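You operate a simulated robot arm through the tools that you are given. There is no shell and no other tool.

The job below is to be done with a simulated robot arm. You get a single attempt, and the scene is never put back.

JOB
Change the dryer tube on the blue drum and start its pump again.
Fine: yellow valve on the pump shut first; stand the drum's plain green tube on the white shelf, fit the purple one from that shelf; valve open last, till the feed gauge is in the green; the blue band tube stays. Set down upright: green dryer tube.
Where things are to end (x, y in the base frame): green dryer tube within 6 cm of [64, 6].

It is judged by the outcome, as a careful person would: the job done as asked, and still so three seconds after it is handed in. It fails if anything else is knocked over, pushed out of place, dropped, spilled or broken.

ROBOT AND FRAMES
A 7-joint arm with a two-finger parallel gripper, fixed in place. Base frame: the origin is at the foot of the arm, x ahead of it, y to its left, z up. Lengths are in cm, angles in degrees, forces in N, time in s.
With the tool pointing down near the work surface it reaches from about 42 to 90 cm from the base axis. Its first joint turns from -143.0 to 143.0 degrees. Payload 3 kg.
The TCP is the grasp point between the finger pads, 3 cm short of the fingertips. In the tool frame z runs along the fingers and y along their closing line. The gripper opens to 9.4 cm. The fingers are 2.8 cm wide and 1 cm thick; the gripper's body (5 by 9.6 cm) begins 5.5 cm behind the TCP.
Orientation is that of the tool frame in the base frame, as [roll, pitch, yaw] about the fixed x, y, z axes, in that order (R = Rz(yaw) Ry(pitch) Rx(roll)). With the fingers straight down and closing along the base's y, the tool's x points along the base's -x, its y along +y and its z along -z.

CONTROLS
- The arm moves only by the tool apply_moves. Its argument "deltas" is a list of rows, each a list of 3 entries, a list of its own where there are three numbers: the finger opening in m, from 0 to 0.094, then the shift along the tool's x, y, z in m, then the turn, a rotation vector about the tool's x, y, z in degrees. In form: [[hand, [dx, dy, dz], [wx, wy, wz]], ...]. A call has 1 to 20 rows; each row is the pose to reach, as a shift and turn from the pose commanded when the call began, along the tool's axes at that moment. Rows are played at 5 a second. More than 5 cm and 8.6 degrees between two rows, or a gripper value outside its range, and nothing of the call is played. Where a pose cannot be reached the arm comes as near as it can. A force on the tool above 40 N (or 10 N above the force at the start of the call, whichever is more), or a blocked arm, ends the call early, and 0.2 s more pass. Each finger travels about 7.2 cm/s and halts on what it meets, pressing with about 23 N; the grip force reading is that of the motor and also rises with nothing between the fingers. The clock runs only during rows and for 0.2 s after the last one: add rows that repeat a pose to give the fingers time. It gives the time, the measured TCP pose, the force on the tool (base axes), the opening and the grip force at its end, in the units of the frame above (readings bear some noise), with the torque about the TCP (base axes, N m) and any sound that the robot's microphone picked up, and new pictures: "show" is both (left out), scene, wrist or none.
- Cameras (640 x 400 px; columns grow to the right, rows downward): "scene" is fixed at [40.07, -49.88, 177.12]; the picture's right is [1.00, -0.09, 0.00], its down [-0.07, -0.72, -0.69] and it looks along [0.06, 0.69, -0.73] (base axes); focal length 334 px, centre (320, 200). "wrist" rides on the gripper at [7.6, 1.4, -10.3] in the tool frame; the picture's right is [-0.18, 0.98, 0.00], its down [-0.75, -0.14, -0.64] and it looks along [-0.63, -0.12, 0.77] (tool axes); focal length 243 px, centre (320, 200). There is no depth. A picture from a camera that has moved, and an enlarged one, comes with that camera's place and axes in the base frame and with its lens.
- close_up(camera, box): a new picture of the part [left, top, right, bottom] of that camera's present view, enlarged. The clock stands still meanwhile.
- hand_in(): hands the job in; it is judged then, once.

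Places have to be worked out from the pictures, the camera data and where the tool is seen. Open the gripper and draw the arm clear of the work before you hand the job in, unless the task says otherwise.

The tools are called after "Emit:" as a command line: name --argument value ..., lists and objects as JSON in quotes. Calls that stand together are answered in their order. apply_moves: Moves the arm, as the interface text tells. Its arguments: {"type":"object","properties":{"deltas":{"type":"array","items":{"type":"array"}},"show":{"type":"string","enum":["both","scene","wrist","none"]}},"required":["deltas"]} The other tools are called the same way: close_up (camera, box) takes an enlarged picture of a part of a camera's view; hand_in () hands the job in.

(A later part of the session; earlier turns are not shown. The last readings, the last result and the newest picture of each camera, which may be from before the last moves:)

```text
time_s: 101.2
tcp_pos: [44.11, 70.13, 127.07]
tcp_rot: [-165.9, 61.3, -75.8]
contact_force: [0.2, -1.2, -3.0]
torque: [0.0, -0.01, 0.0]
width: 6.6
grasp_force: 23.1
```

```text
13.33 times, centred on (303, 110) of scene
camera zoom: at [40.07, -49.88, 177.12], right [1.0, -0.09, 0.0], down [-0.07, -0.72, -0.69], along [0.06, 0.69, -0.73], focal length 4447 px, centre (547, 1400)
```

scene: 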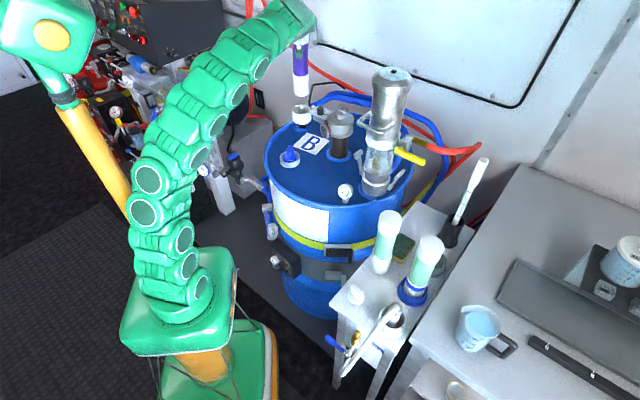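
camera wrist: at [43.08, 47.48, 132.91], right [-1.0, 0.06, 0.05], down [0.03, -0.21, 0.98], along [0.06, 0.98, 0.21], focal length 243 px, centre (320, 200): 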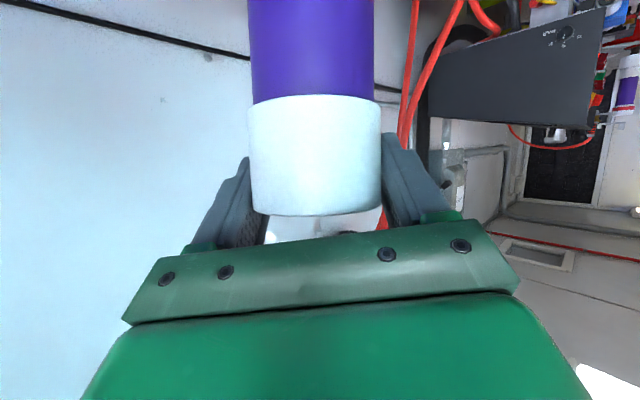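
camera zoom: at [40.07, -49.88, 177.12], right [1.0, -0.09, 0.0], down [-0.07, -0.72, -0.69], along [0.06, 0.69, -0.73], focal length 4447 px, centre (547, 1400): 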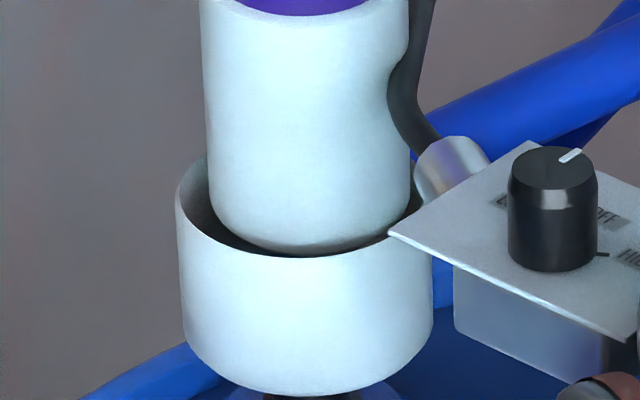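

Emit:
apply_moves --deltas '[[0.03, [0.0026, 0.001, 0.0014], [0, 0, 0]], [0.03, [0.0053, 0.0017, 0.0028], [0, 0, 0]], [0.03, [0.0053, 0.0017, 0.0028], [0, 0, 0]]]' --show "none"

Emit:
close_up --camera "scene" --box '[292, 95, 314, 125]'

```text
time_s: 102.0
tcp_pos: [43.97, 70.09, 126.69]
tcp_rot: [-165.8, 61.2, -75.8]
contact_force: [0.4, 0.7, -3.9]
torque: [-0.03, -0.02, -0.02]
width: 6.6
grasp_force: 23.1
```

```text
13.33 times, centred on (303, 110) of scene
camera zoom: at [40.07, -49.88, 177.12], right [1.0, -0.09, 0.0], down [-0.07, -0.72, -0.69], along [0.06, 0.69, -0.73], focal length 4447 px, centre (547, 1400)
```

zoom: 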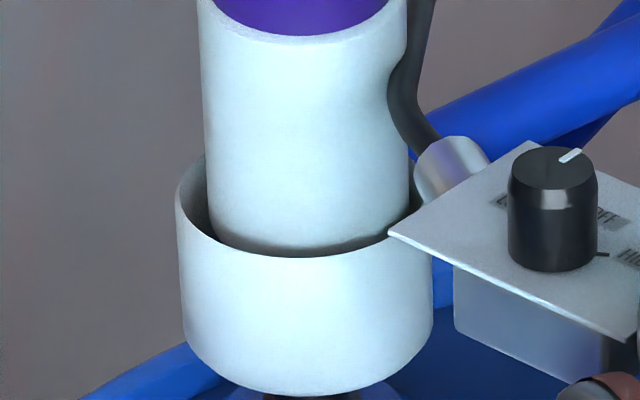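

The tube's foot has entered the cup (rim now occludes it) with no contact force. I keep lowering ~2 cm in small steps.

Emit:
apply_moves --deltas '[[0.03, [0.0035, 0.0005, 0.0019], [0, 0, 0]], [0.03, [0.007, 0.0009, 0.0037], [0, 0, 0]], [0.03, [0.0105, 0.0014, 0.0056], [0, 0, 0]], [0.03, [0.014, 0.0019, 0.0074], [0, 0, 0]], [0.03, [0.0175, 0.0024, 0.0093], [0, 0, 0]], [0.03, [0.0175, 0.0024, 0.0093], [0, 0, 0]]]' --show "none"

Emit:
close_up --camera "scene" --box '[285, 75, 325, 130]'

```text
time_s: 103.4
tcp_pos: [44.08, 70.22, 124.74]
tcp_rot: [-165.8, 61.4, -75.7]
contact_force: [0.3, 0.8, -3.6]
torque: [0.0, -0.02, -0.01]
width: 6.62
grasp_force: 22.6
```

```text
7.27 times, centred on (305, 102) of scene
camera zoom: at [40.07, -49.88, 177.12], right [1.0, -0.09, 0.0], down [-0.07, -0.72, -0.69], along [0.06, 0.69, -0.73], focal length 2426 px, centre (429, 909)
```

zoom: 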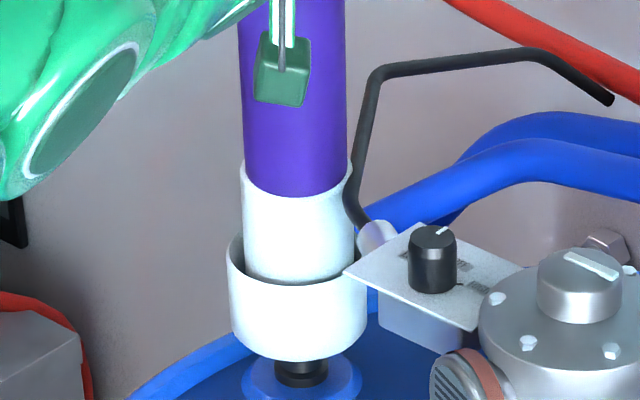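

Inserted smoothly with no side force; about 0.7 cm remains by the reference picture. Continuing in 3 mm steps until it seats.

Emit:
apply_moves --deltas '[[0.03, [0.0026, 0.0004, 0.0014], [0, 0, 0]], [0.03, [0.0053, 0.0007, 0.0028], [0, 0, 0]], [0.03, [0.0079, 0.0011, 0.0042], [0, 0, 0]], [0.03, [0.0079, 0.0011, 0.0042], [0, 0, 0]]]' --show "none"

```text
time_s: 104.4
tcp_pos: [44.02, 70.08, 123.89]
tcp_rot: [-165.8, 61.4, -75.6]
contact_force: [-1.7, -1.0, 7.3]
torque: [-0.39, 0.31, -0.03]
width: 6.61
grasp_force: 23.1
```

Emit:
close_up --camera "scene" --box '[285, 75, 325, 130]'

Emit:
close_up --camera "scene" --box '[270, 50, 340, 150]'

```text
7.27 times, centred on (305, 102) of scene
camera zoom: at [40.07, -49.88, 177.12], right [1.0, -0.09, 0.0], down [-0.07, -0.72, -0.69], along [0.06, 0.69, -0.73], focal length 2426 px, centre (429, 909)
```

zoom: 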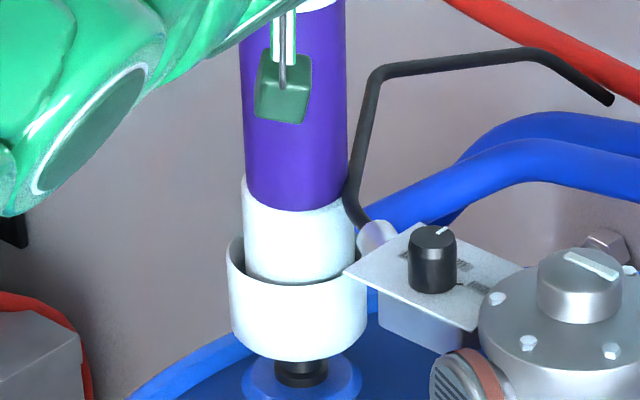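

```text
4.00 times, centred on (305, 100) of scene
camera zoom: at [40.07, -49.88, 177.12], right [1.0, -0.09, 0.0], down [-0.07, -0.72, -0.69], along [0.06, 0.69, -0.73], focal length 1334 px, centre (380, 600)
```

zoom: 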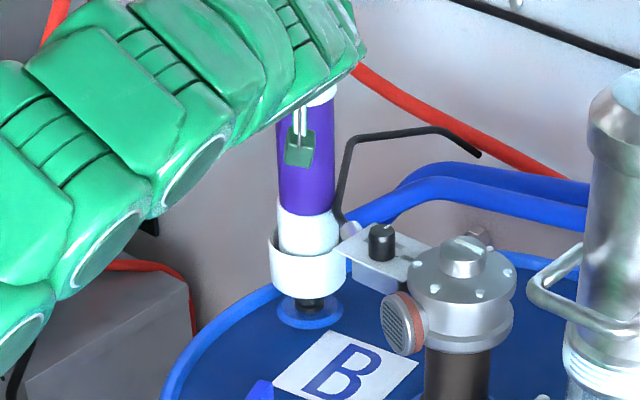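

The purple collar now sits at the same level as the old tube did, and the upward force (≈11 N) shows it's seated. I open the fingers.

Emit:
apply_moves --deltas '[[0.04, [0, 0, 0], [0, 0, 0]], [0.06, [0, 0, 0], [0, 0, 0]], [0.07, [0, 0, 0], [0, 0, 0]], [0.08, [0, 0, 0], [0, 0, 0]], [0.094, [0, 0, 0], [0, 0, 0]], [0.094, [0, 0, 0], [0, 0, 0]]]' --show "wrist"

Emit:
close_up --camera "scene" --box '[270, 50, 340, 150]'

```text
time_s: 105.8
tcp_pos: [43.87, 70.18, 123.8]
tcp_rot: [-165.7, 61.3, -75.8]
contact_force: [-0.4, -0.5, 0.8]
torque: [0.01, 0.0, 0.02]
width: 9.42
grasp_force: 0.0
camera wrist: at [43.21, 57.41, 121.62], right [-1.0, 0.06, 0.05], down [0.03, -0.21, 0.98], along [0.06, 0.98, 0.21], focal length 243 px, centre (320, 200)
```

wrist: 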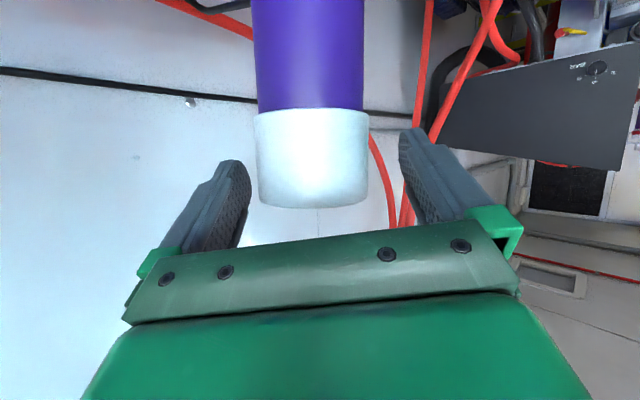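

```text
4.00 times, centred on (305, 100) of scene
camera zoom: at [40.07, -49.88, 177.12], right [1.0, -0.09, 0.0], down [-0.07, -0.72, -0.69], along [0.06, 0.69, -0.73], focal length 1334 px, centre (380, 600)
```

zoom: 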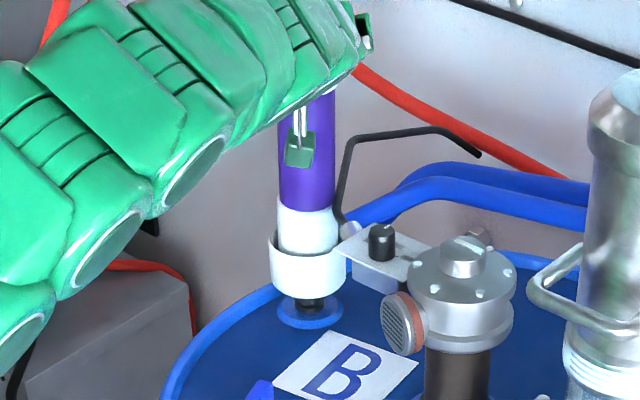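

Released; the tube settled upright in its cup (axis ≈[44, 71.9]). I back the hand out along its own axis.

Emit:
apply_moves --deltas '[[0.094, [0, 0, -0.015], [0, 0, 0]], [0.094, [0, 0, -0.03], [0, 0, 0]], [0.094, [0, 0, -0.05], [0, 0, 0]], [0.094, [0, 0, -0.075], [0, 0, 0]], [0.094, [0, 0, -0.1], [0, 0, 0]], [0.094, [0, 0, -0.13], [0, 0, 0]], [0.094, [0, 0, -0.13], [0, 0, 0]]]' --show "both"

Emit:
close_up --camera "scene" --box '[270, 50, 340, 150]'

Emit:
close_up --camera "wrist" --box '[220, 0, 420, 200]'

```text
time_s: 107.4
tcp_pos: [43.63, 58.76, 129.78]
tcp_rot: [-165.8, 61.2, -75.8]
contact_force: [-0.1, -0.8, 0.5]
torque: [0.0, -0.01, -0.01]
width: 9.42
grasp_force: 0.1
camera wrist: at [42.9, 46.05, 127.63], right [-1.0, 0.06, 0.05], down [0.03, -0.21, 0.98], along [0.06, 0.98, 0.21], focal length 243 px, centre (320, 200)
```

scene: 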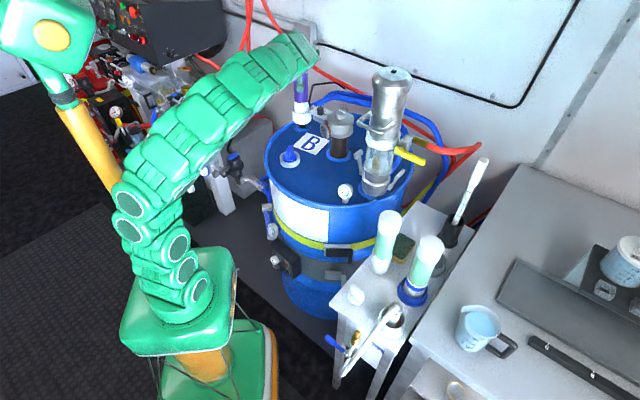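
wrist: 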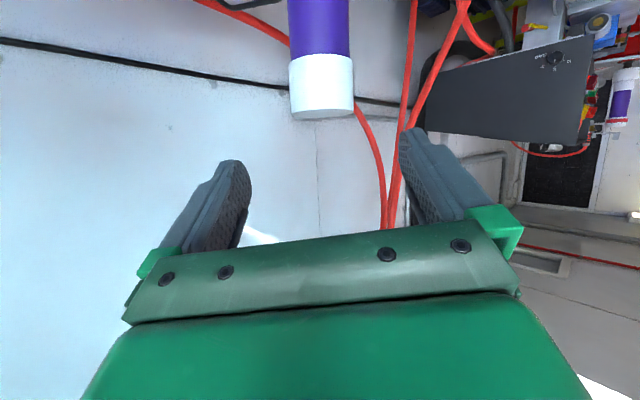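

```text
4.00 times, centred on (305, 100) of scene
camera zoom: at [40.07, -49.88, 177.12], right [1.0, -0.09, 0.0], down [-0.07, -0.72, -0.69], along [0.06, 0.69, -0.73], focal length 1334 px, centre (380, 600)
```

zoom: 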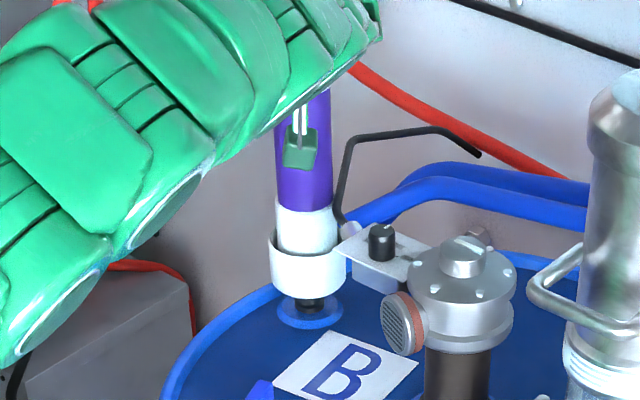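

```text
2.00 times, centred on (320, 100) of wrist
camera zoom: at [42.9, 46.05, 127.63], right [-1.0, 0.06, 0.05], down [0.03, -0.21, 0.98], along [0.06, 0.98, 0.21], focal length 485 px, centre (320, 400)
```

zoom: 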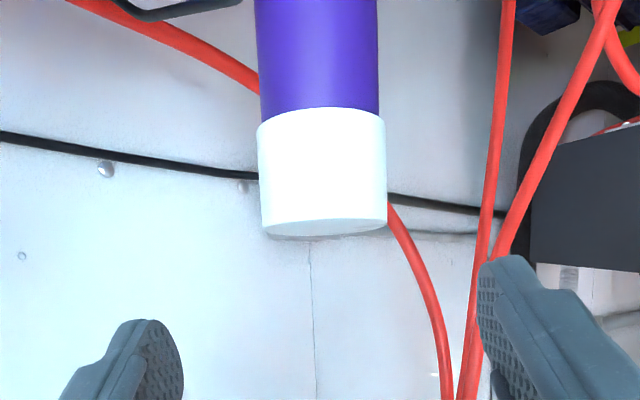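

The purple tube stands seated in the cup, matching the old tube's level. Now I return toward the front to reopen the valve: first back off to [45, 45, 132] with the hand levelled.

Emit:
apply_moves --deltas '[[0.094, [0.0093, -0.0025, -0.0264], [0, 0, 0]], [0.094, [0.0186, -0.005, -0.0528], [-0.8, -1, 1.5]], [0.094, [0.028, -0.0074, -0.0792], [-1.6, -2.1, 3]], [0.094, [0.0373, -0.0099, -0.1056], [-2.4, -3.2, 4.5]], [0.094, [0.0466, -0.0124, -0.132], [-3.25, -4.2, 6.08]], [0.094, [0.0466, -0.0124, -0.132], [-3.25, -4.2, 6.08]]]' --show "scene"

Emit:
close_up --camera "scene" --box '[270, 30, 350, 150]'

```text
time_s: 108.8
tcp_pos: [45.13, 44.88, 131.85]
tcp_rot: [179.8, 66.3, -88.3]
contact_force: [0.1, 0.1, -0.3]
torque: [0.01, -0.01, -0.02]
width: 9.39
grasp_force: 0.1
```

scene: 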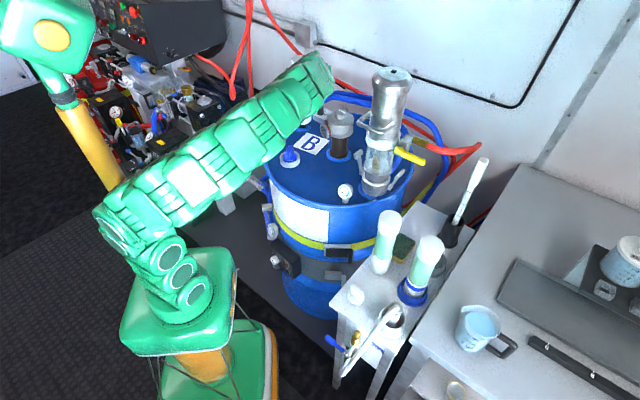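

```text
3.33 times, centred on (310, 90) of scene
camera zoom: at [40.07, -49.88, 177.12], right [1.0, -0.09, 0.0], down [-0.07, -0.72, -0.69], along [0.06, 0.69, -0.73], focal length 1112 px, centre (353, 567)
```

zoom: 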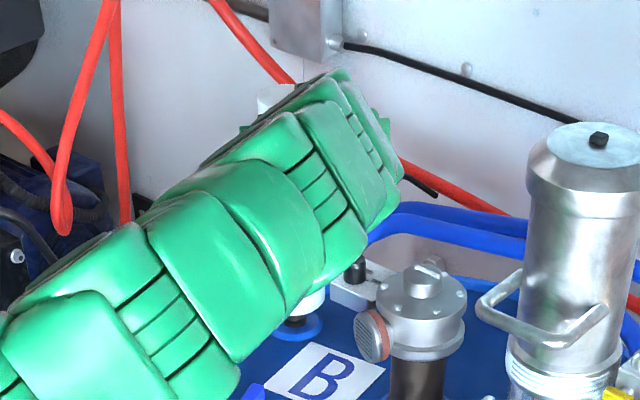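

Heading back around the front with the known-good path, turning gradually toward the valve approach direction.

Emit:
apply_moves --deltas '[[0.09, [0.014, -0.005, -0.0284], [-0.6, 0, -0.3]], [0.08, [0.028, -0.01, -0.0569], [-1.2, 0, -0.5]], [0.06, [0.0421, -0.0151, -0.0853], [-1.9, 0, -0.8]], [0.04, [0.0561, -0.0201, -0.1137], [-2.5, 0, -1.1]], [0.02, [0.0701, -0.0251, -0.1422], [-3.1, 0, -1.3]], [0.0, [0.0841, -0.0301, -0.1706], [-3.7, 0, -1.6]], [0.0, [0.1004, -0.0399, -0.1911], [-0.5, 0, -0.2]], [0.0, [0.1167, -0.0496, -0.2116], [2.6, 0, 1.2]], [0.0, [0.133, -0.0594, -0.2321], [5.8, 0, 2.5]], [0.0, [0.1492, -0.0691, -0.2525], [9, 0, 3.9]], [0.0, [0.1655, -0.0789, -0.273], [12.1, 0, 5.3]], [0.0, [0.1818, -0.0886, -0.2935], [15.3, 0, 6.7]], [0.0, [0.1965, -0.1047, -0.3022], [19.9, 0, 8.7]], [0.0, [0.2113, -0.1209, -0.3108], [24.4, 0, 10.7]], [0.0, [0.226, -0.137, -0.3195], [29, 0, 12.7]], [0.0, [0.226, -0.137, -0.3195], [29, 0, 12.7]]]' --show "both"

```text
time_s: 112.2
tcp_pos: [60.01, 6.9, 124.02]
tcp_rot: [179.9, 66.3, -119.9]
contact_force: [0.6, 0.2, 0.7]
torque: [0.03, 0.01, 0.0]
width: 0.0
grasp_force: 23.4
camera wrist: at [52.64, -3.23, 121.23], right [-0.82, 0.55, 0.17], down [-0.02, -0.32, 0.95], along [0.58, 0.77, 0.27], focal length 243 px, centre (320, 200)
```

scene: 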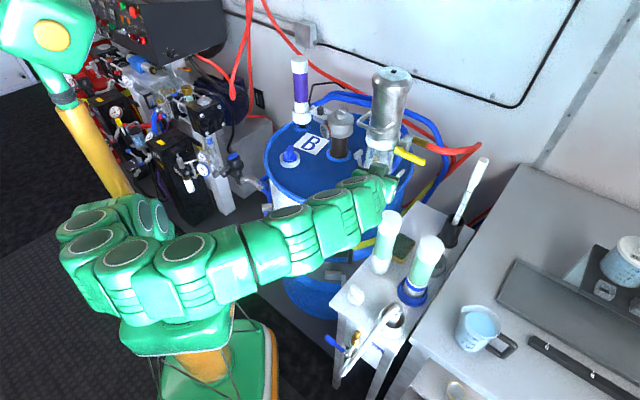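
wrist: 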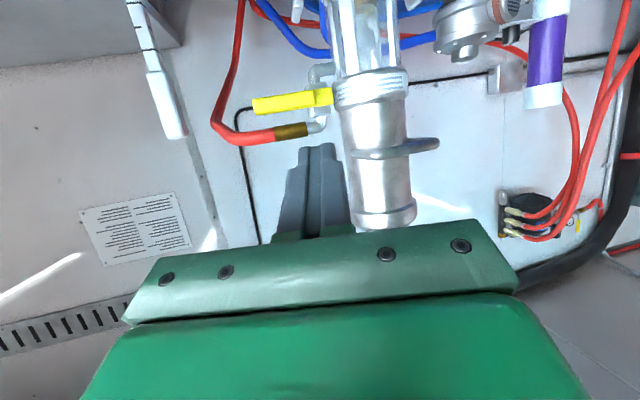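

Emit:
close_up --camera "scene" --box '[270, 50, 340, 150]'

Emit:
close_up --camera "scene" --box '[350, 120, 440, 200]'

Emit:
close_up --camera "wrist" --box '[220, 40, 420, 240]'

```text
4.00 times, centred on (305, 100) of scene
camera zoom: at [40.07, -49.88, 177.12], right [1.0, -0.09, 0.0], down [-0.07, -0.72, -0.69], along [0.06, 0.69, -0.73], focal length 1334 px, centre (380, 600)
```

zoom: 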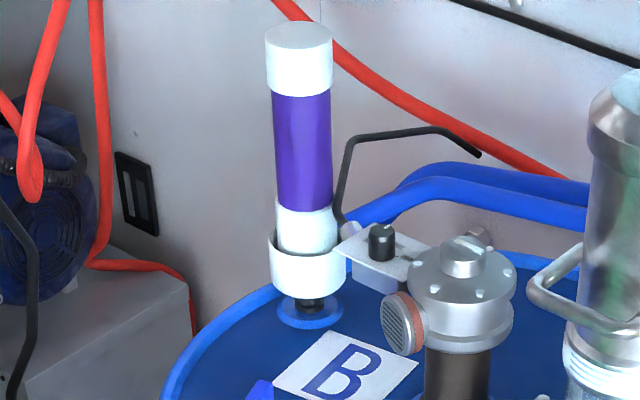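

```text
5.00 times, centred on (395, 160) of scene
camera zoom: at [40.07, -49.88, 177.12], right [1.0, -0.09, 0.0], down [-0.07, -0.72, -0.69], along [0.06, 0.69, -0.73], focal length 1668 px, centre (-55, 400)
```

zoom: 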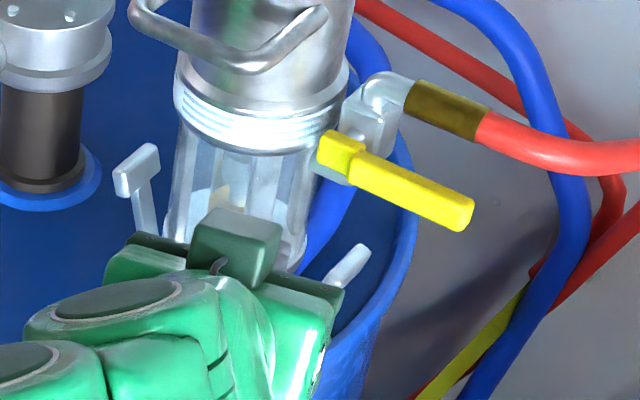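

```text
2.00 times, centred on (320, 140) of wrist
camera zoom: at [52.64, -3.23, 121.23], right [-0.82, 0.55, 0.17], down [-0.02, -0.32, 0.95], along [0.58, 0.77, 0.27], focal length 485 px, centre (320, 320)
```

zoom: 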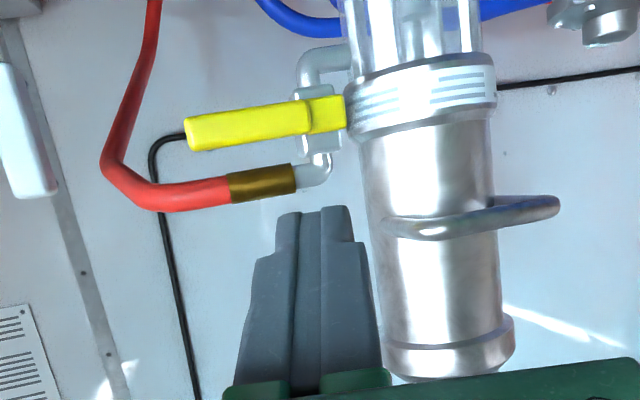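

The purple tube is seated just as the green one was. The hose fitting runs close above-behind the lever, so I'll press the lever down near its free end. First I line up at [64.7, 10.9, 122], heading 38°, fingers closed.

Emit:
apply_moves --deltas '[[0.0, [-0.0013, -0.0052, 0.0153], [5, -0.4, 2.2]], [0.0, [-0.0025, -0.0104, 0.0306], [10, -0.9, 4.4]], [0.0, [-0.0038, -0.0156, 0.046], [15, -1.3, 6.6]], [0.0, [-0.005, -0.0208, 0.0613], [20.1, -1.7, 8.8]], [0.0, [-0.005, -0.0208, 0.0613], [20.1, -1.7, 8.8]]]' --show "both"

Emit:
close_up --camera "wrist" --box '[220, 40, 420, 240]'

Emit:
close_up --camera "scene" --box '[350, 120, 440, 200]'

```text
time_s: 113.4
tcp_pos: [64.66, 11.02, 122.01]
tcp_rot: [179.0, 67.8, -142.5]
contact_force: [-0.2, -0.2, -0.4]
torque: [0.0, 0.01, -0.02]
width: 0.0
grasp_force: 23.4
camera wrist: at [54.1, 4.44, 118.82], right [-0.55, 0.81, 0.18], down [-0.15, -0.31, 0.94], along [0.82, 0.49, 0.29], focal length 243 px, centre (320, 200)
```

scene: 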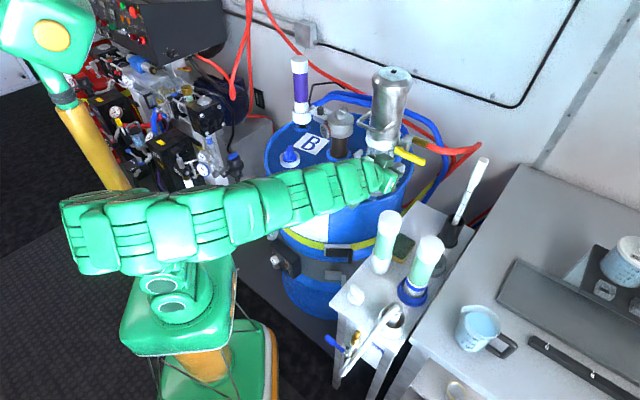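
wrist: 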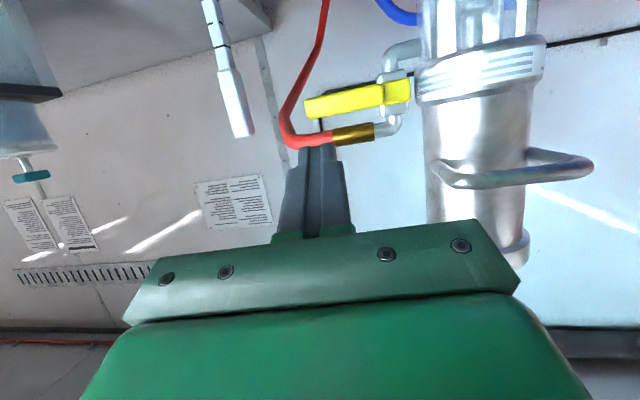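

```text
2.00 times, centred on (320, 140) of wrist
camera zoom: at [54.1, 4.44, 118.82], right [-0.55, 0.81, 0.18], down [-0.15, -0.31, 0.94], along [0.82, 0.49, 0.29], focal length 485 px, centre (320, 320)
```

zoom: 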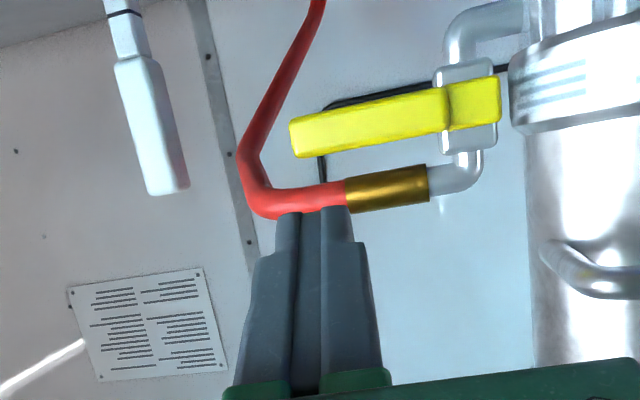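

```text
5.00 times, centred on (395, 160) of scene
camera zoom: at [40.07, -49.88, 177.12], right [1.0, -0.09, 0.0], down [-0.07, -0.72, -0.69], along [0.06, 0.69, -0.73], focal length 1668 px, centre (-55, 400)
```

zoom: 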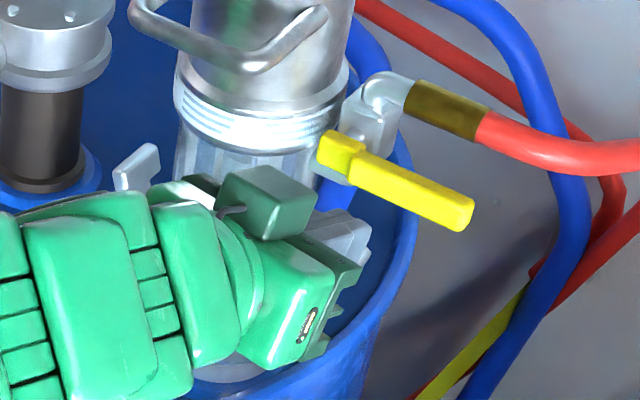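

Refined: lever free end ≈[75.0, 17.4, 117.2], hose passes just behind at z≈120.4. I advance partway with 72° tilt, just above lever level, and check.

Emit:
apply_moves --deltas '[[0.0, [0, 0, 0], [-2.3, -4.2, -0.94]], [0.0, [-0.0083, -0.0022, 0.0255], [-2.3, -4.2, -0.94]], [0.0, [-0.0165, -0.0044, 0.0509], [-2.3, -4.2, -0.94]], [0.0, [-0.0165, -0.0044, 0.0509], [-2.3, -4.2, -0.94]]]' --show "wrist"

Emit:
close_up --camera "wrist" --box '[220, 40, 420, 240]'

Emit:
close_up --camera "scene" --box '[350, 110, 440, 200]'

```text
time_s: 114.4
tcp_pos: [69.18, 14.23, 121.63]
tcp_rot: [179.2, 72.0, -139.7]
contact_force: [1.2, 0.1, 0.3]
torque: [-0.01, -0.02, 0.0]
width: 0.01
grasp_force: 23.2
camera wrist: at [59.1, 7.25, 117.54], right [-0.6, 0.78, 0.18], down [-0.19, -0.36, 0.91], along [0.78, 0.51, 0.36], focal length 243 px, centre (320, 200)
```

wrist: 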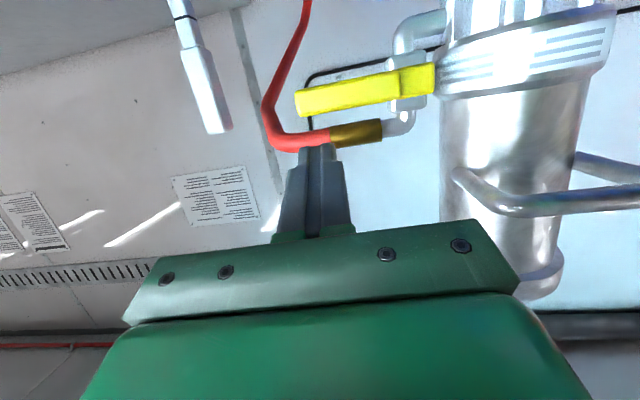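

```text
2.00 times, centred on (320, 140) of wrist
camera zoom: at [59.1, 7.25, 117.54], right [-0.6, 0.78, 0.18], down [-0.19, -0.36, 0.91], along [0.78, 0.51, 0.36], focal length 485 px, centre (320, 320)
```

zoom: 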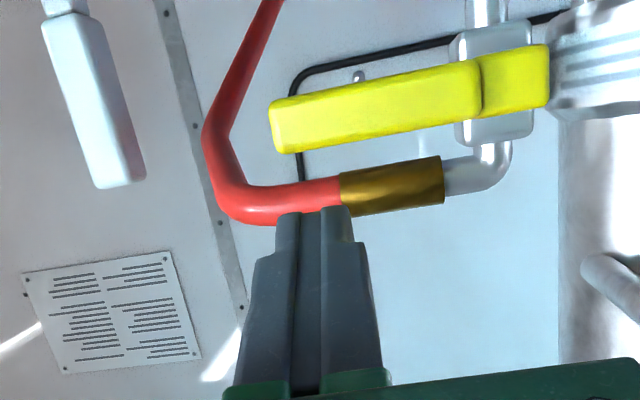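

```text
4.44 times, centred on (395, 155) of scene
camera zoom: at [40.07, -49.88, 177.12], right [1.0, -0.09, 0.0], down [-0.07, -0.72, -0.69], along [0.06, 0.69, -0.73], focal length 1482 px, centre (-13, 400)
```

zoom: 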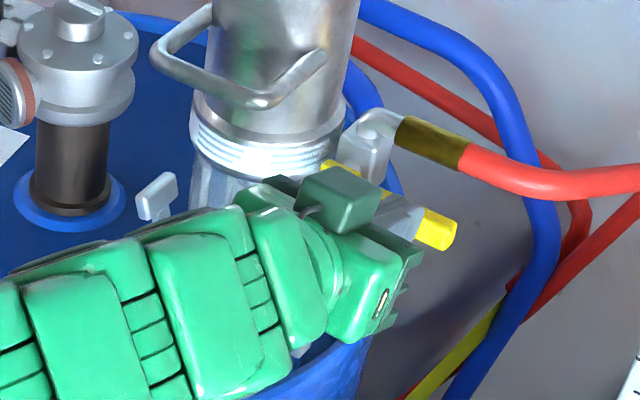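

Everything lines up: lever end at [75, 17.2, 117.4]. I advance the last 4.5 cm so the tips are just above the lever's free end, in front of the hose.

Emit:
apply_moves --deltas '[[0.0, [-0.0018, -0.0017, 0.0111], [0, 0, 0]], [0.0, [-0.0036, -0.0033, 0.0222], [0, 0, 0]], [0.0, [-0.0053, -0.005, 0.0333], [0, 0, 0]], [0.0, [-0.0071, -0.0066, 0.0444], [0, 0, 0]], [0.0, [-0.0071, -0.0066, 0.0444], [0, 0, 0]]]' --show "wrist"

Emit:
close_up --camera "wrist" --box '[220, 40, 420, 240]'

Emit:
close_up --camera "scene" --box '[370, 120, 440, 190]'

```text
time_s: 115.6
tcp_pos: [72.92, 16.29, 121.01]
tcp_rot: [179.2, 72.1, -140.0]
contact_force: [-0.3, 0.1, 0.7]
torque: [-0.01, -0.01, -0.04]
width: 0.0
grasp_force: 22.6
camera wrist: at [62.89, 9.55, 116.86], right [-0.6, 0.78, 0.18], down [-0.19, -0.36, 0.91], along [0.78, 0.51, 0.36], focal length 243 px, centre (320, 200)
```

wrist: 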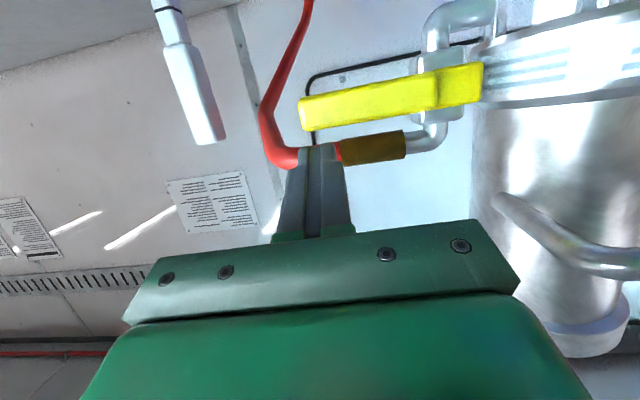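

```text
2.00 times, centred on (320, 140) of wrist
camera zoom: at [62.89, 9.55, 116.86], right [-0.6, 0.78, 0.18], down [-0.19, -0.36, 0.91], along [0.78, 0.51, 0.36], focal length 485 px, centre (320, 320)
```

zoom: 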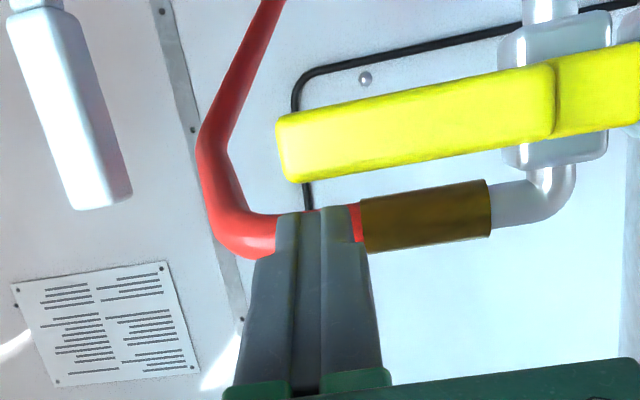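

```text
5.71 times, centred on (405, 155) of scene
camera zoom: at [40.07, -49.88, 177.12], right [1.0, -0.09, 0.0], down [-0.07, -0.72, -0.69], along [0.06, 0.69, -0.73], focal length 1906 px, centre (-166, 457)
```

zoom: 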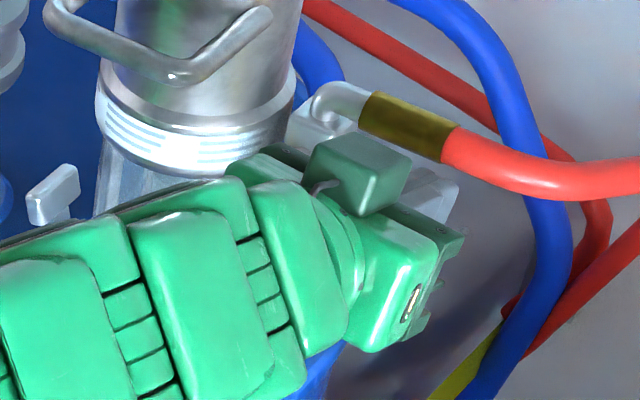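

The tips are right above the lever's last 2.5 cm, no contact. I press it down along its arc (first 40°), easing the tilt so that the camera stays clear of the green tube.

Emit:
apply_moves --deltas '[[0.0, [0.0062, 0.002, 0.002], [0, 0, 0]], [0.0, [0.011, 0.0018, 0.0042], [0, 1, 0]], [0.0, [0.0159, 0.0017, 0.0064], [0, 2, 0]], [0.0, [0.0208, 0.001, 0.0096], [0, 3.25, 0]], [0.0, [0.0257, 0.0006, 0.0128], [0, 4.5, 0]], [0.0, [0.0308, 0.001, 0.0161], [0, 5.75, 0]], [0.0, [0.0361, 0.0017, 0.0194], [0, 7, 0]], [0.0, [0.0416, 0.0032, 0.0219], [0, 8.5, 0]], [0.0, [0.0471, 0.005, 0.0244], [0, 10, 0]]]' --show "both"

Emit:
close_up --camera "scene" --box '[350, 110, 440, 200]'

Emit:
close_up --camera "wrist" --box '[220, 40, 420, 240]'

```text
time_s: 117.6
tcp_pos: [73.33, 17.32, 115.72]
tcp_rot: [179.6, 62.2, -139.4]
contact_force: [0.4, 0.3, -0.9]
torque: [0.0, 0.01, -0.02]
width: 0.0
grasp_force: 22.5
camera wrist: at [62.79, 10.08, 113.82], right [-0.58, 0.8, 0.17], down [-0.07, -0.25, 0.97], along [0.81, 0.55, 0.2], focal length 243 px, centre (320, 200)
```

scene: 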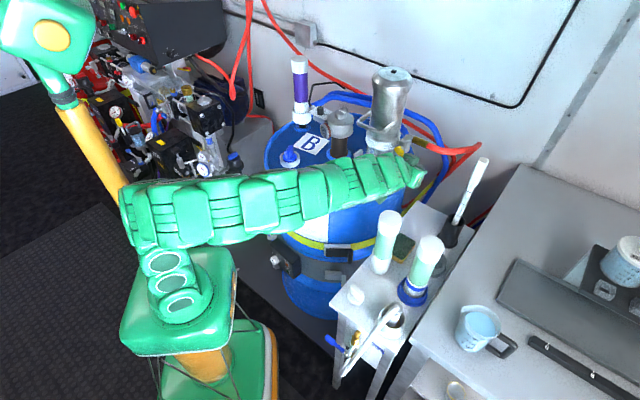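
wrist: 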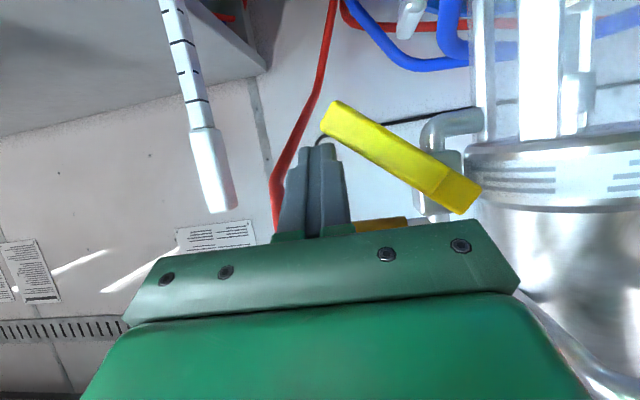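

```text
4.44 times, centred on (395, 155) of scene
camera zoom: at [40.07, -49.88, 177.12], right [1.0, -0.09, 0.0], down [-0.07, -0.72, -0.69], along [0.06, 0.69, -0.73], focal length 1482 px, centre (-13, 400)
```

zoom: 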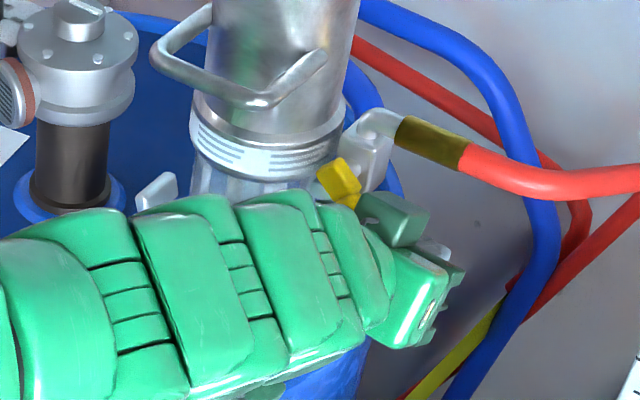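

```text
2.00 times, centred on (320, 140) of wrist
camera zoom: at [62.79, 10.08, 113.82], right [-0.58, 0.8, 0.17], down [-0.07, -0.25, 0.97], along [0.81, 0.55, 0.2], focal length 485 px, centre (320, 320)
```

zoom: 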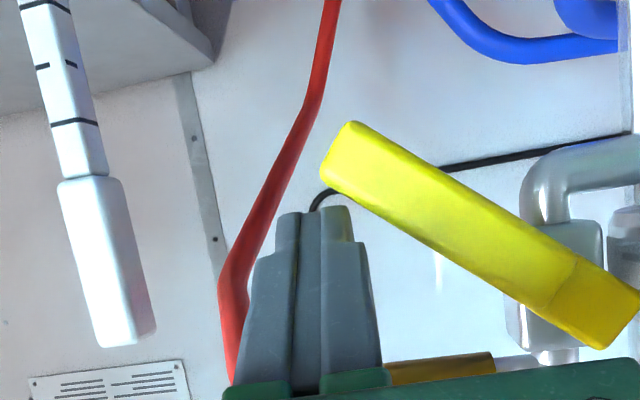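

The lever follows nicely (now ~55° from vertical). Continue pushing it down and inward to ~20°.

Emit:
apply_moves --deltas '[[0.0, [0.005, 0.0029, 0.0027], [0, 0, 0]], [0.0, [0.0105, 0.0062, 0.0055], [0, 0, 0]], [0.0, [0.0158, 0.0103, 0.0083], [0, 0, 0]], [0.0, [0.0207, 0.0149, 0.0109], [0, 0, 0]], [0.0, [0.0252, 0.0202, 0.0133], [0, 0, 0]], [0.0, [0.0294, 0.026, 0.0155], [0, 0, 0]], [0.0, [0.0294, 0.026, 0.0155], [0, 0, 0]]]' --show "both"

Emit:
close_up --camera "wrist" --box '[220, 40, 420, 240]'

Emit:
close_up --camera "scene" --box '[325, 120, 440, 220]'

```text
time_s: 119.2
tcp_pos: [71.48, 19.26, 112.27]
tcp_rot: [179.5, 62.0, -139.4]
contact_force: [-0.7, -0.4, -0.7]
torque: [0.0, -0.01, 0.0]
width: 0.04
grasp_force: 22.5
camera wrist: at [61.06, 12.11, 110.39], right [-0.58, 0.8, 0.17], down [-0.07, -0.25, 0.97], along [0.81, 0.55, 0.2], focal length 243 px, centre (320, 200)
```

scene: 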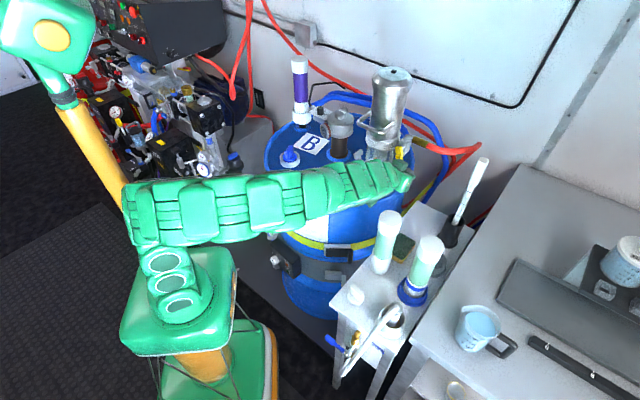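
wrist: 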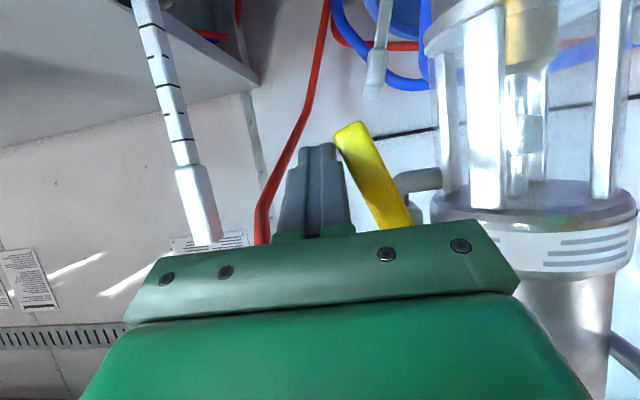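

```text
2.00 times, centred on (320, 140) of wrist
camera zoom: at [61.06, 12.11, 110.39], right [-0.58, 0.8, 0.17], down [-0.07, -0.25, 0.97], along [0.81, 0.55, 0.2], focal length 485 px, centre (320, 320)
```

zoom: 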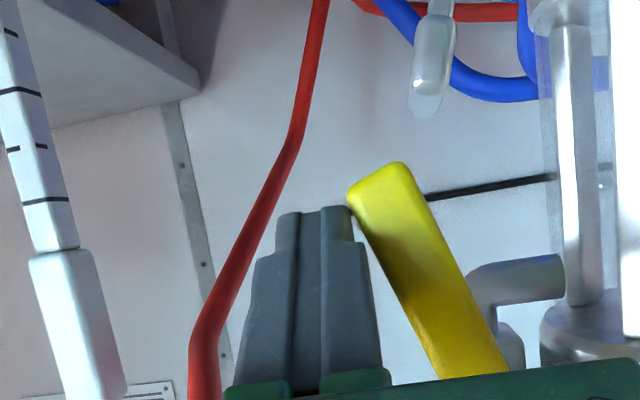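

```text
4.00 times, centred on (382, 170) of scene
camera zoom: at [40.07, -49.88, 177.12], right [1.0, -0.09, 0.0], down [-0.07, -0.72, -0.69], along [0.06, 0.69, -0.73], focal length 1334 px, centre (70, 320)
```

zoom: 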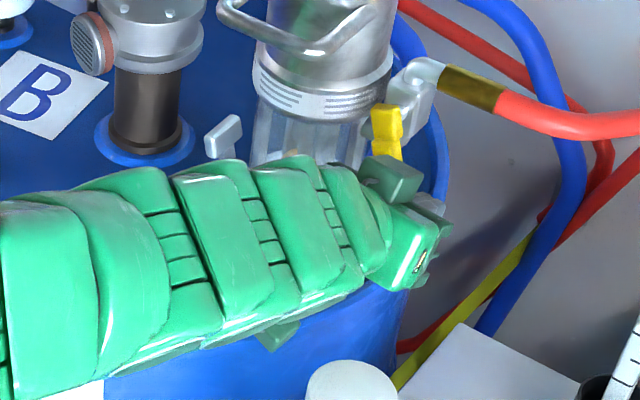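

About 25° remains. I push on to roughly 10° and then back off to read the gauge.

Emit:
apply_moves --deltas '[[0.0, [0.0027, 0.005, 0.0014], [0, 0, 0]], [0.0, [0.005, 0.01, 0.0027], [0, 0, 0]], [0.0, [0.0073, 0.015, 0.0039], [0, 0, 0]], [0.0, [0.0093, 0.0205, 0.0049], [0, 0, 0]], [0.0, [0.0093, 0.0205, 0.0049], [0, 0, 0]]]' --show "wrist"

Emit:
close_up --camera "wrist" --box '[220, 40, 420, 240]'

Emit:
close_up --camera "scene" --box '[325, 120, 440, 220]'

```text
time_s: 120.4
tcp_pos: [70.34, 20.82, 111.23]
tcp_rot: [179.5, 62.2, -139.7]
contact_force: [0.0, -0.5, -0.2]
torque: [0.01, -0.01, 0.02]
width: 0.01
grasp_force: 23.0
camera wrist: at [59.84, 13.59, 109.33], right [-0.58, 0.8, 0.17], down [-0.07, -0.25, 0.97], along [0.81, 0.55, 0.2], focal length 243 px, centre (320, 200)
```

wrist: 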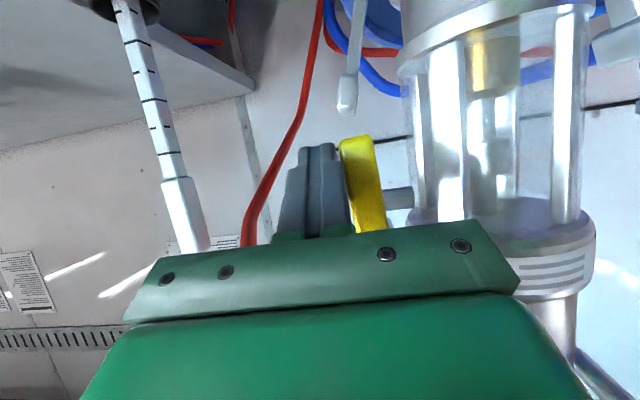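

```text
2.00 times, centred on (320, 140) of wrist
camera zoom: at [59.84, 13.59, 109.33], right [-0.58, 0.8, 0.17], down [-0.07, -0.25, 0.97], along [0.81, 0.55, 0.2], focal length 485 px, centre (320, 320)
```

zoom: 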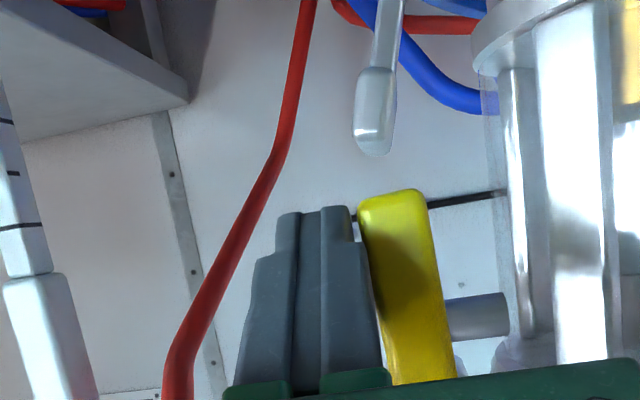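

```text
4.00 times, centred on (382, 170) of scene
camera zoom: at [40.07, -49.88, 177.12], right [1.0, -0.09, 0.0], down [-0.07, -0.72, -0.69], along [0.06, 0.69, -0.73], focal length 1334 px, centre (70, 320)
```

zoom: 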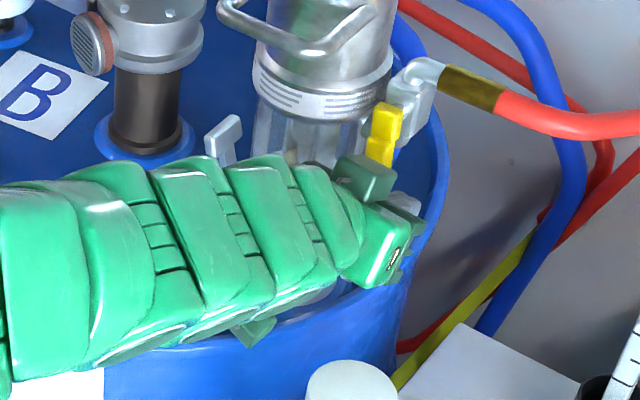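

The lever is now nearly vertical again. I back straight out to look at the FEED gauge.

Emit:
apply_moves --deltas '[[0.0, [0, -0.005, 0], [0, 0, 0]], [0.0, [0, -0.005, -0.03], [0, 0, 0]], [0.0, [0, -0.005, -0.06], [0, 0, 0]], [0.0, [0, -0.005, -0.09], [0, 0, 0]], [0.0, [0, -0.005, -0.12], [0, 0, 0]], [0.0, [0, -0.005, -0.12], [0, 0, 0]]]' --show "both"

Emit:
close_up --camera "scene" --box '[325, 175, 365, 205]'

Emit:
close_up --camera "scene" --box '[350, 110, 440, 200]'

```text
time_s: 121.8
tcp_pos: [62.75, 13.66, 117.09]
tcp_rot: [179.4, 61.9, -139.5]
contact_force: [0.0, -0.6, 0.0]
torque: [-0.01, 0.02, -0.02]
width: 0.0
grasp_force: 23.0
camera wrist: at [52.27, 6.41, 115.1], right [-0.58, 0.8, 0.17], down [-0.07, -0.25, 0.97], along [0.81, 0.55, 0.2], focal length 243 px, centre (320, 200)
```

scene: 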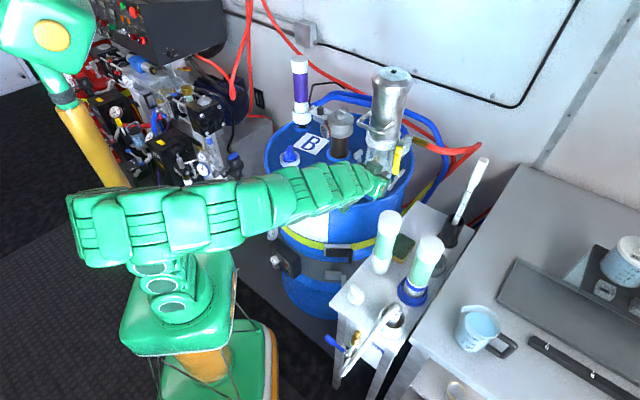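
wrist: 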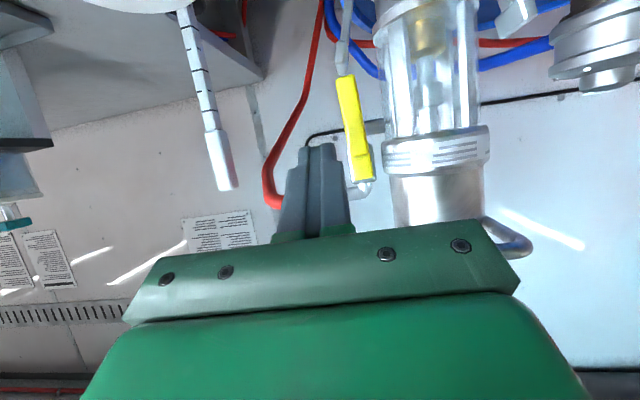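

```text
13.33 times, centred on (345, 190) of scene
camera zoom: at [40.07, -49.88, 177.12], right [1.0, -0.09, 0.0], down [-0.07, -0.72, -0.69], along [0.06, 0.69, -0.73], focal length 4447 px, centre (-13, 333)
```

zoom: 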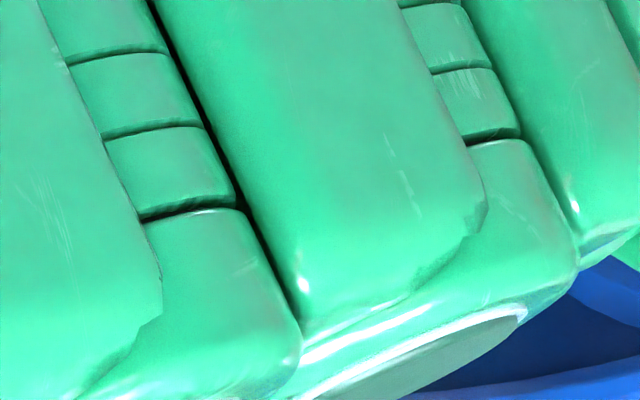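

```text
4.44 times, centred on (395, 155) of scene
camera zoom: at [40.07, -49.88, 177.12], right [1.0, -0.09, 0.0], down [-0.07, -0.72, -0.69], along [0.06, 0.69, -0.73], focal length 1482 px, centre (-13, 400)
```

zoom: 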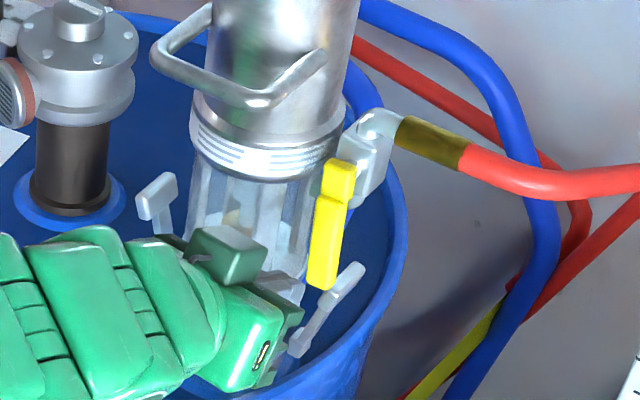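

The gauge is hidden behind the arm. I raise and move the hand aside to the right so the scene camera can see it.

Emit:
apply_moves --deltas '[[0.0, [-0.022, 0, -0.0117], [0, 0, 0]], [0.0, [-0.0441, 0, -0.0235], [0, 0, 0]], [0.0, [-0.0392, -0.0332, -0.0399], [0, 0, 0]], [0.0, [-0.0343, -0.0663, -0.0563], [0, 0, 0]], [0.0, [-0.0293, -0.0995, -0.0728], [0, 0, 0]], [0.0, [-0.0243, -0.1327, -0.0892], [0, 0, 0]], [0.0, [-0.0194, -0.1658, -0.1056], [0, 0, 0]], [0.0, [-0.0144, -0.199, -0.122], [0, 0, 0]], [0.0, [-0.0144, -0.199, -0.122], [0, 0, 0]]]' --show "scene"

Emit:
close_up --camera "scene" --box '[325, 175, 365, 205]'

Emit:
close_up --camera "scene" --box '[350, 110, 430, 200]'

```text
time_s: 123.8
tcp_pos: [67.97, -8.09, 124.02]
tcp_rot: [179.4, 62.1, -139.5]
contact_force: [-0.1, 0.6, -0.5]
torque: [0.02, -0.01, 0.02]
width: 0.0
grasp_force: 23.6
```

scene: 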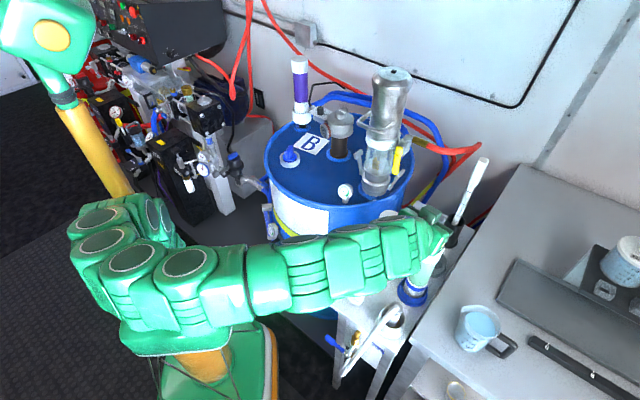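

```text
13.33 times, centred on (345, 190) of scene
camera zoom: at [40.07, -49.88, 177.12], right [1.0, -0.09, 0.0], down [-0.07, -0.72, -0.69], along [0.06, 0.69, -0.73], focal length 4447 px, centre (-13, 333)
```

zoom: 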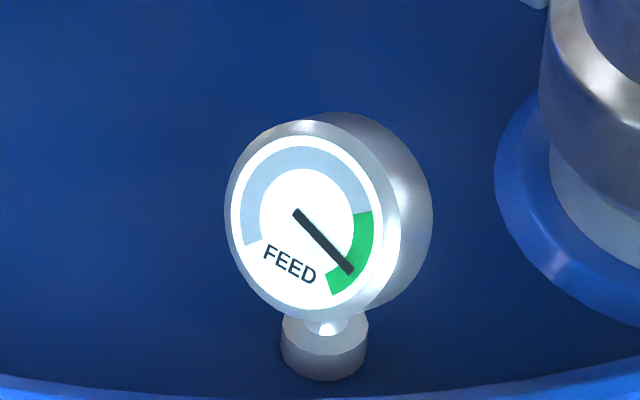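

```text
4.44 times, centred on (390, 155) of scene
camera zoom: at [40.07, -49.88, 177.12], right [1.0, -0.09, 0.0], down [-0.07, -0.72, -0.69], along [0.06, 0.69, -0.73], focal length 1482 px, centre (9, 400)
```

zoom: 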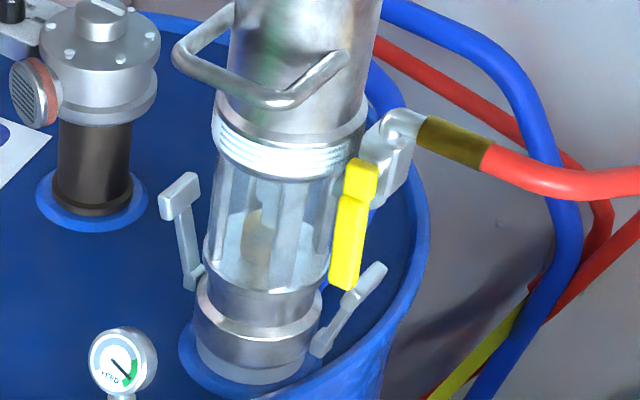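

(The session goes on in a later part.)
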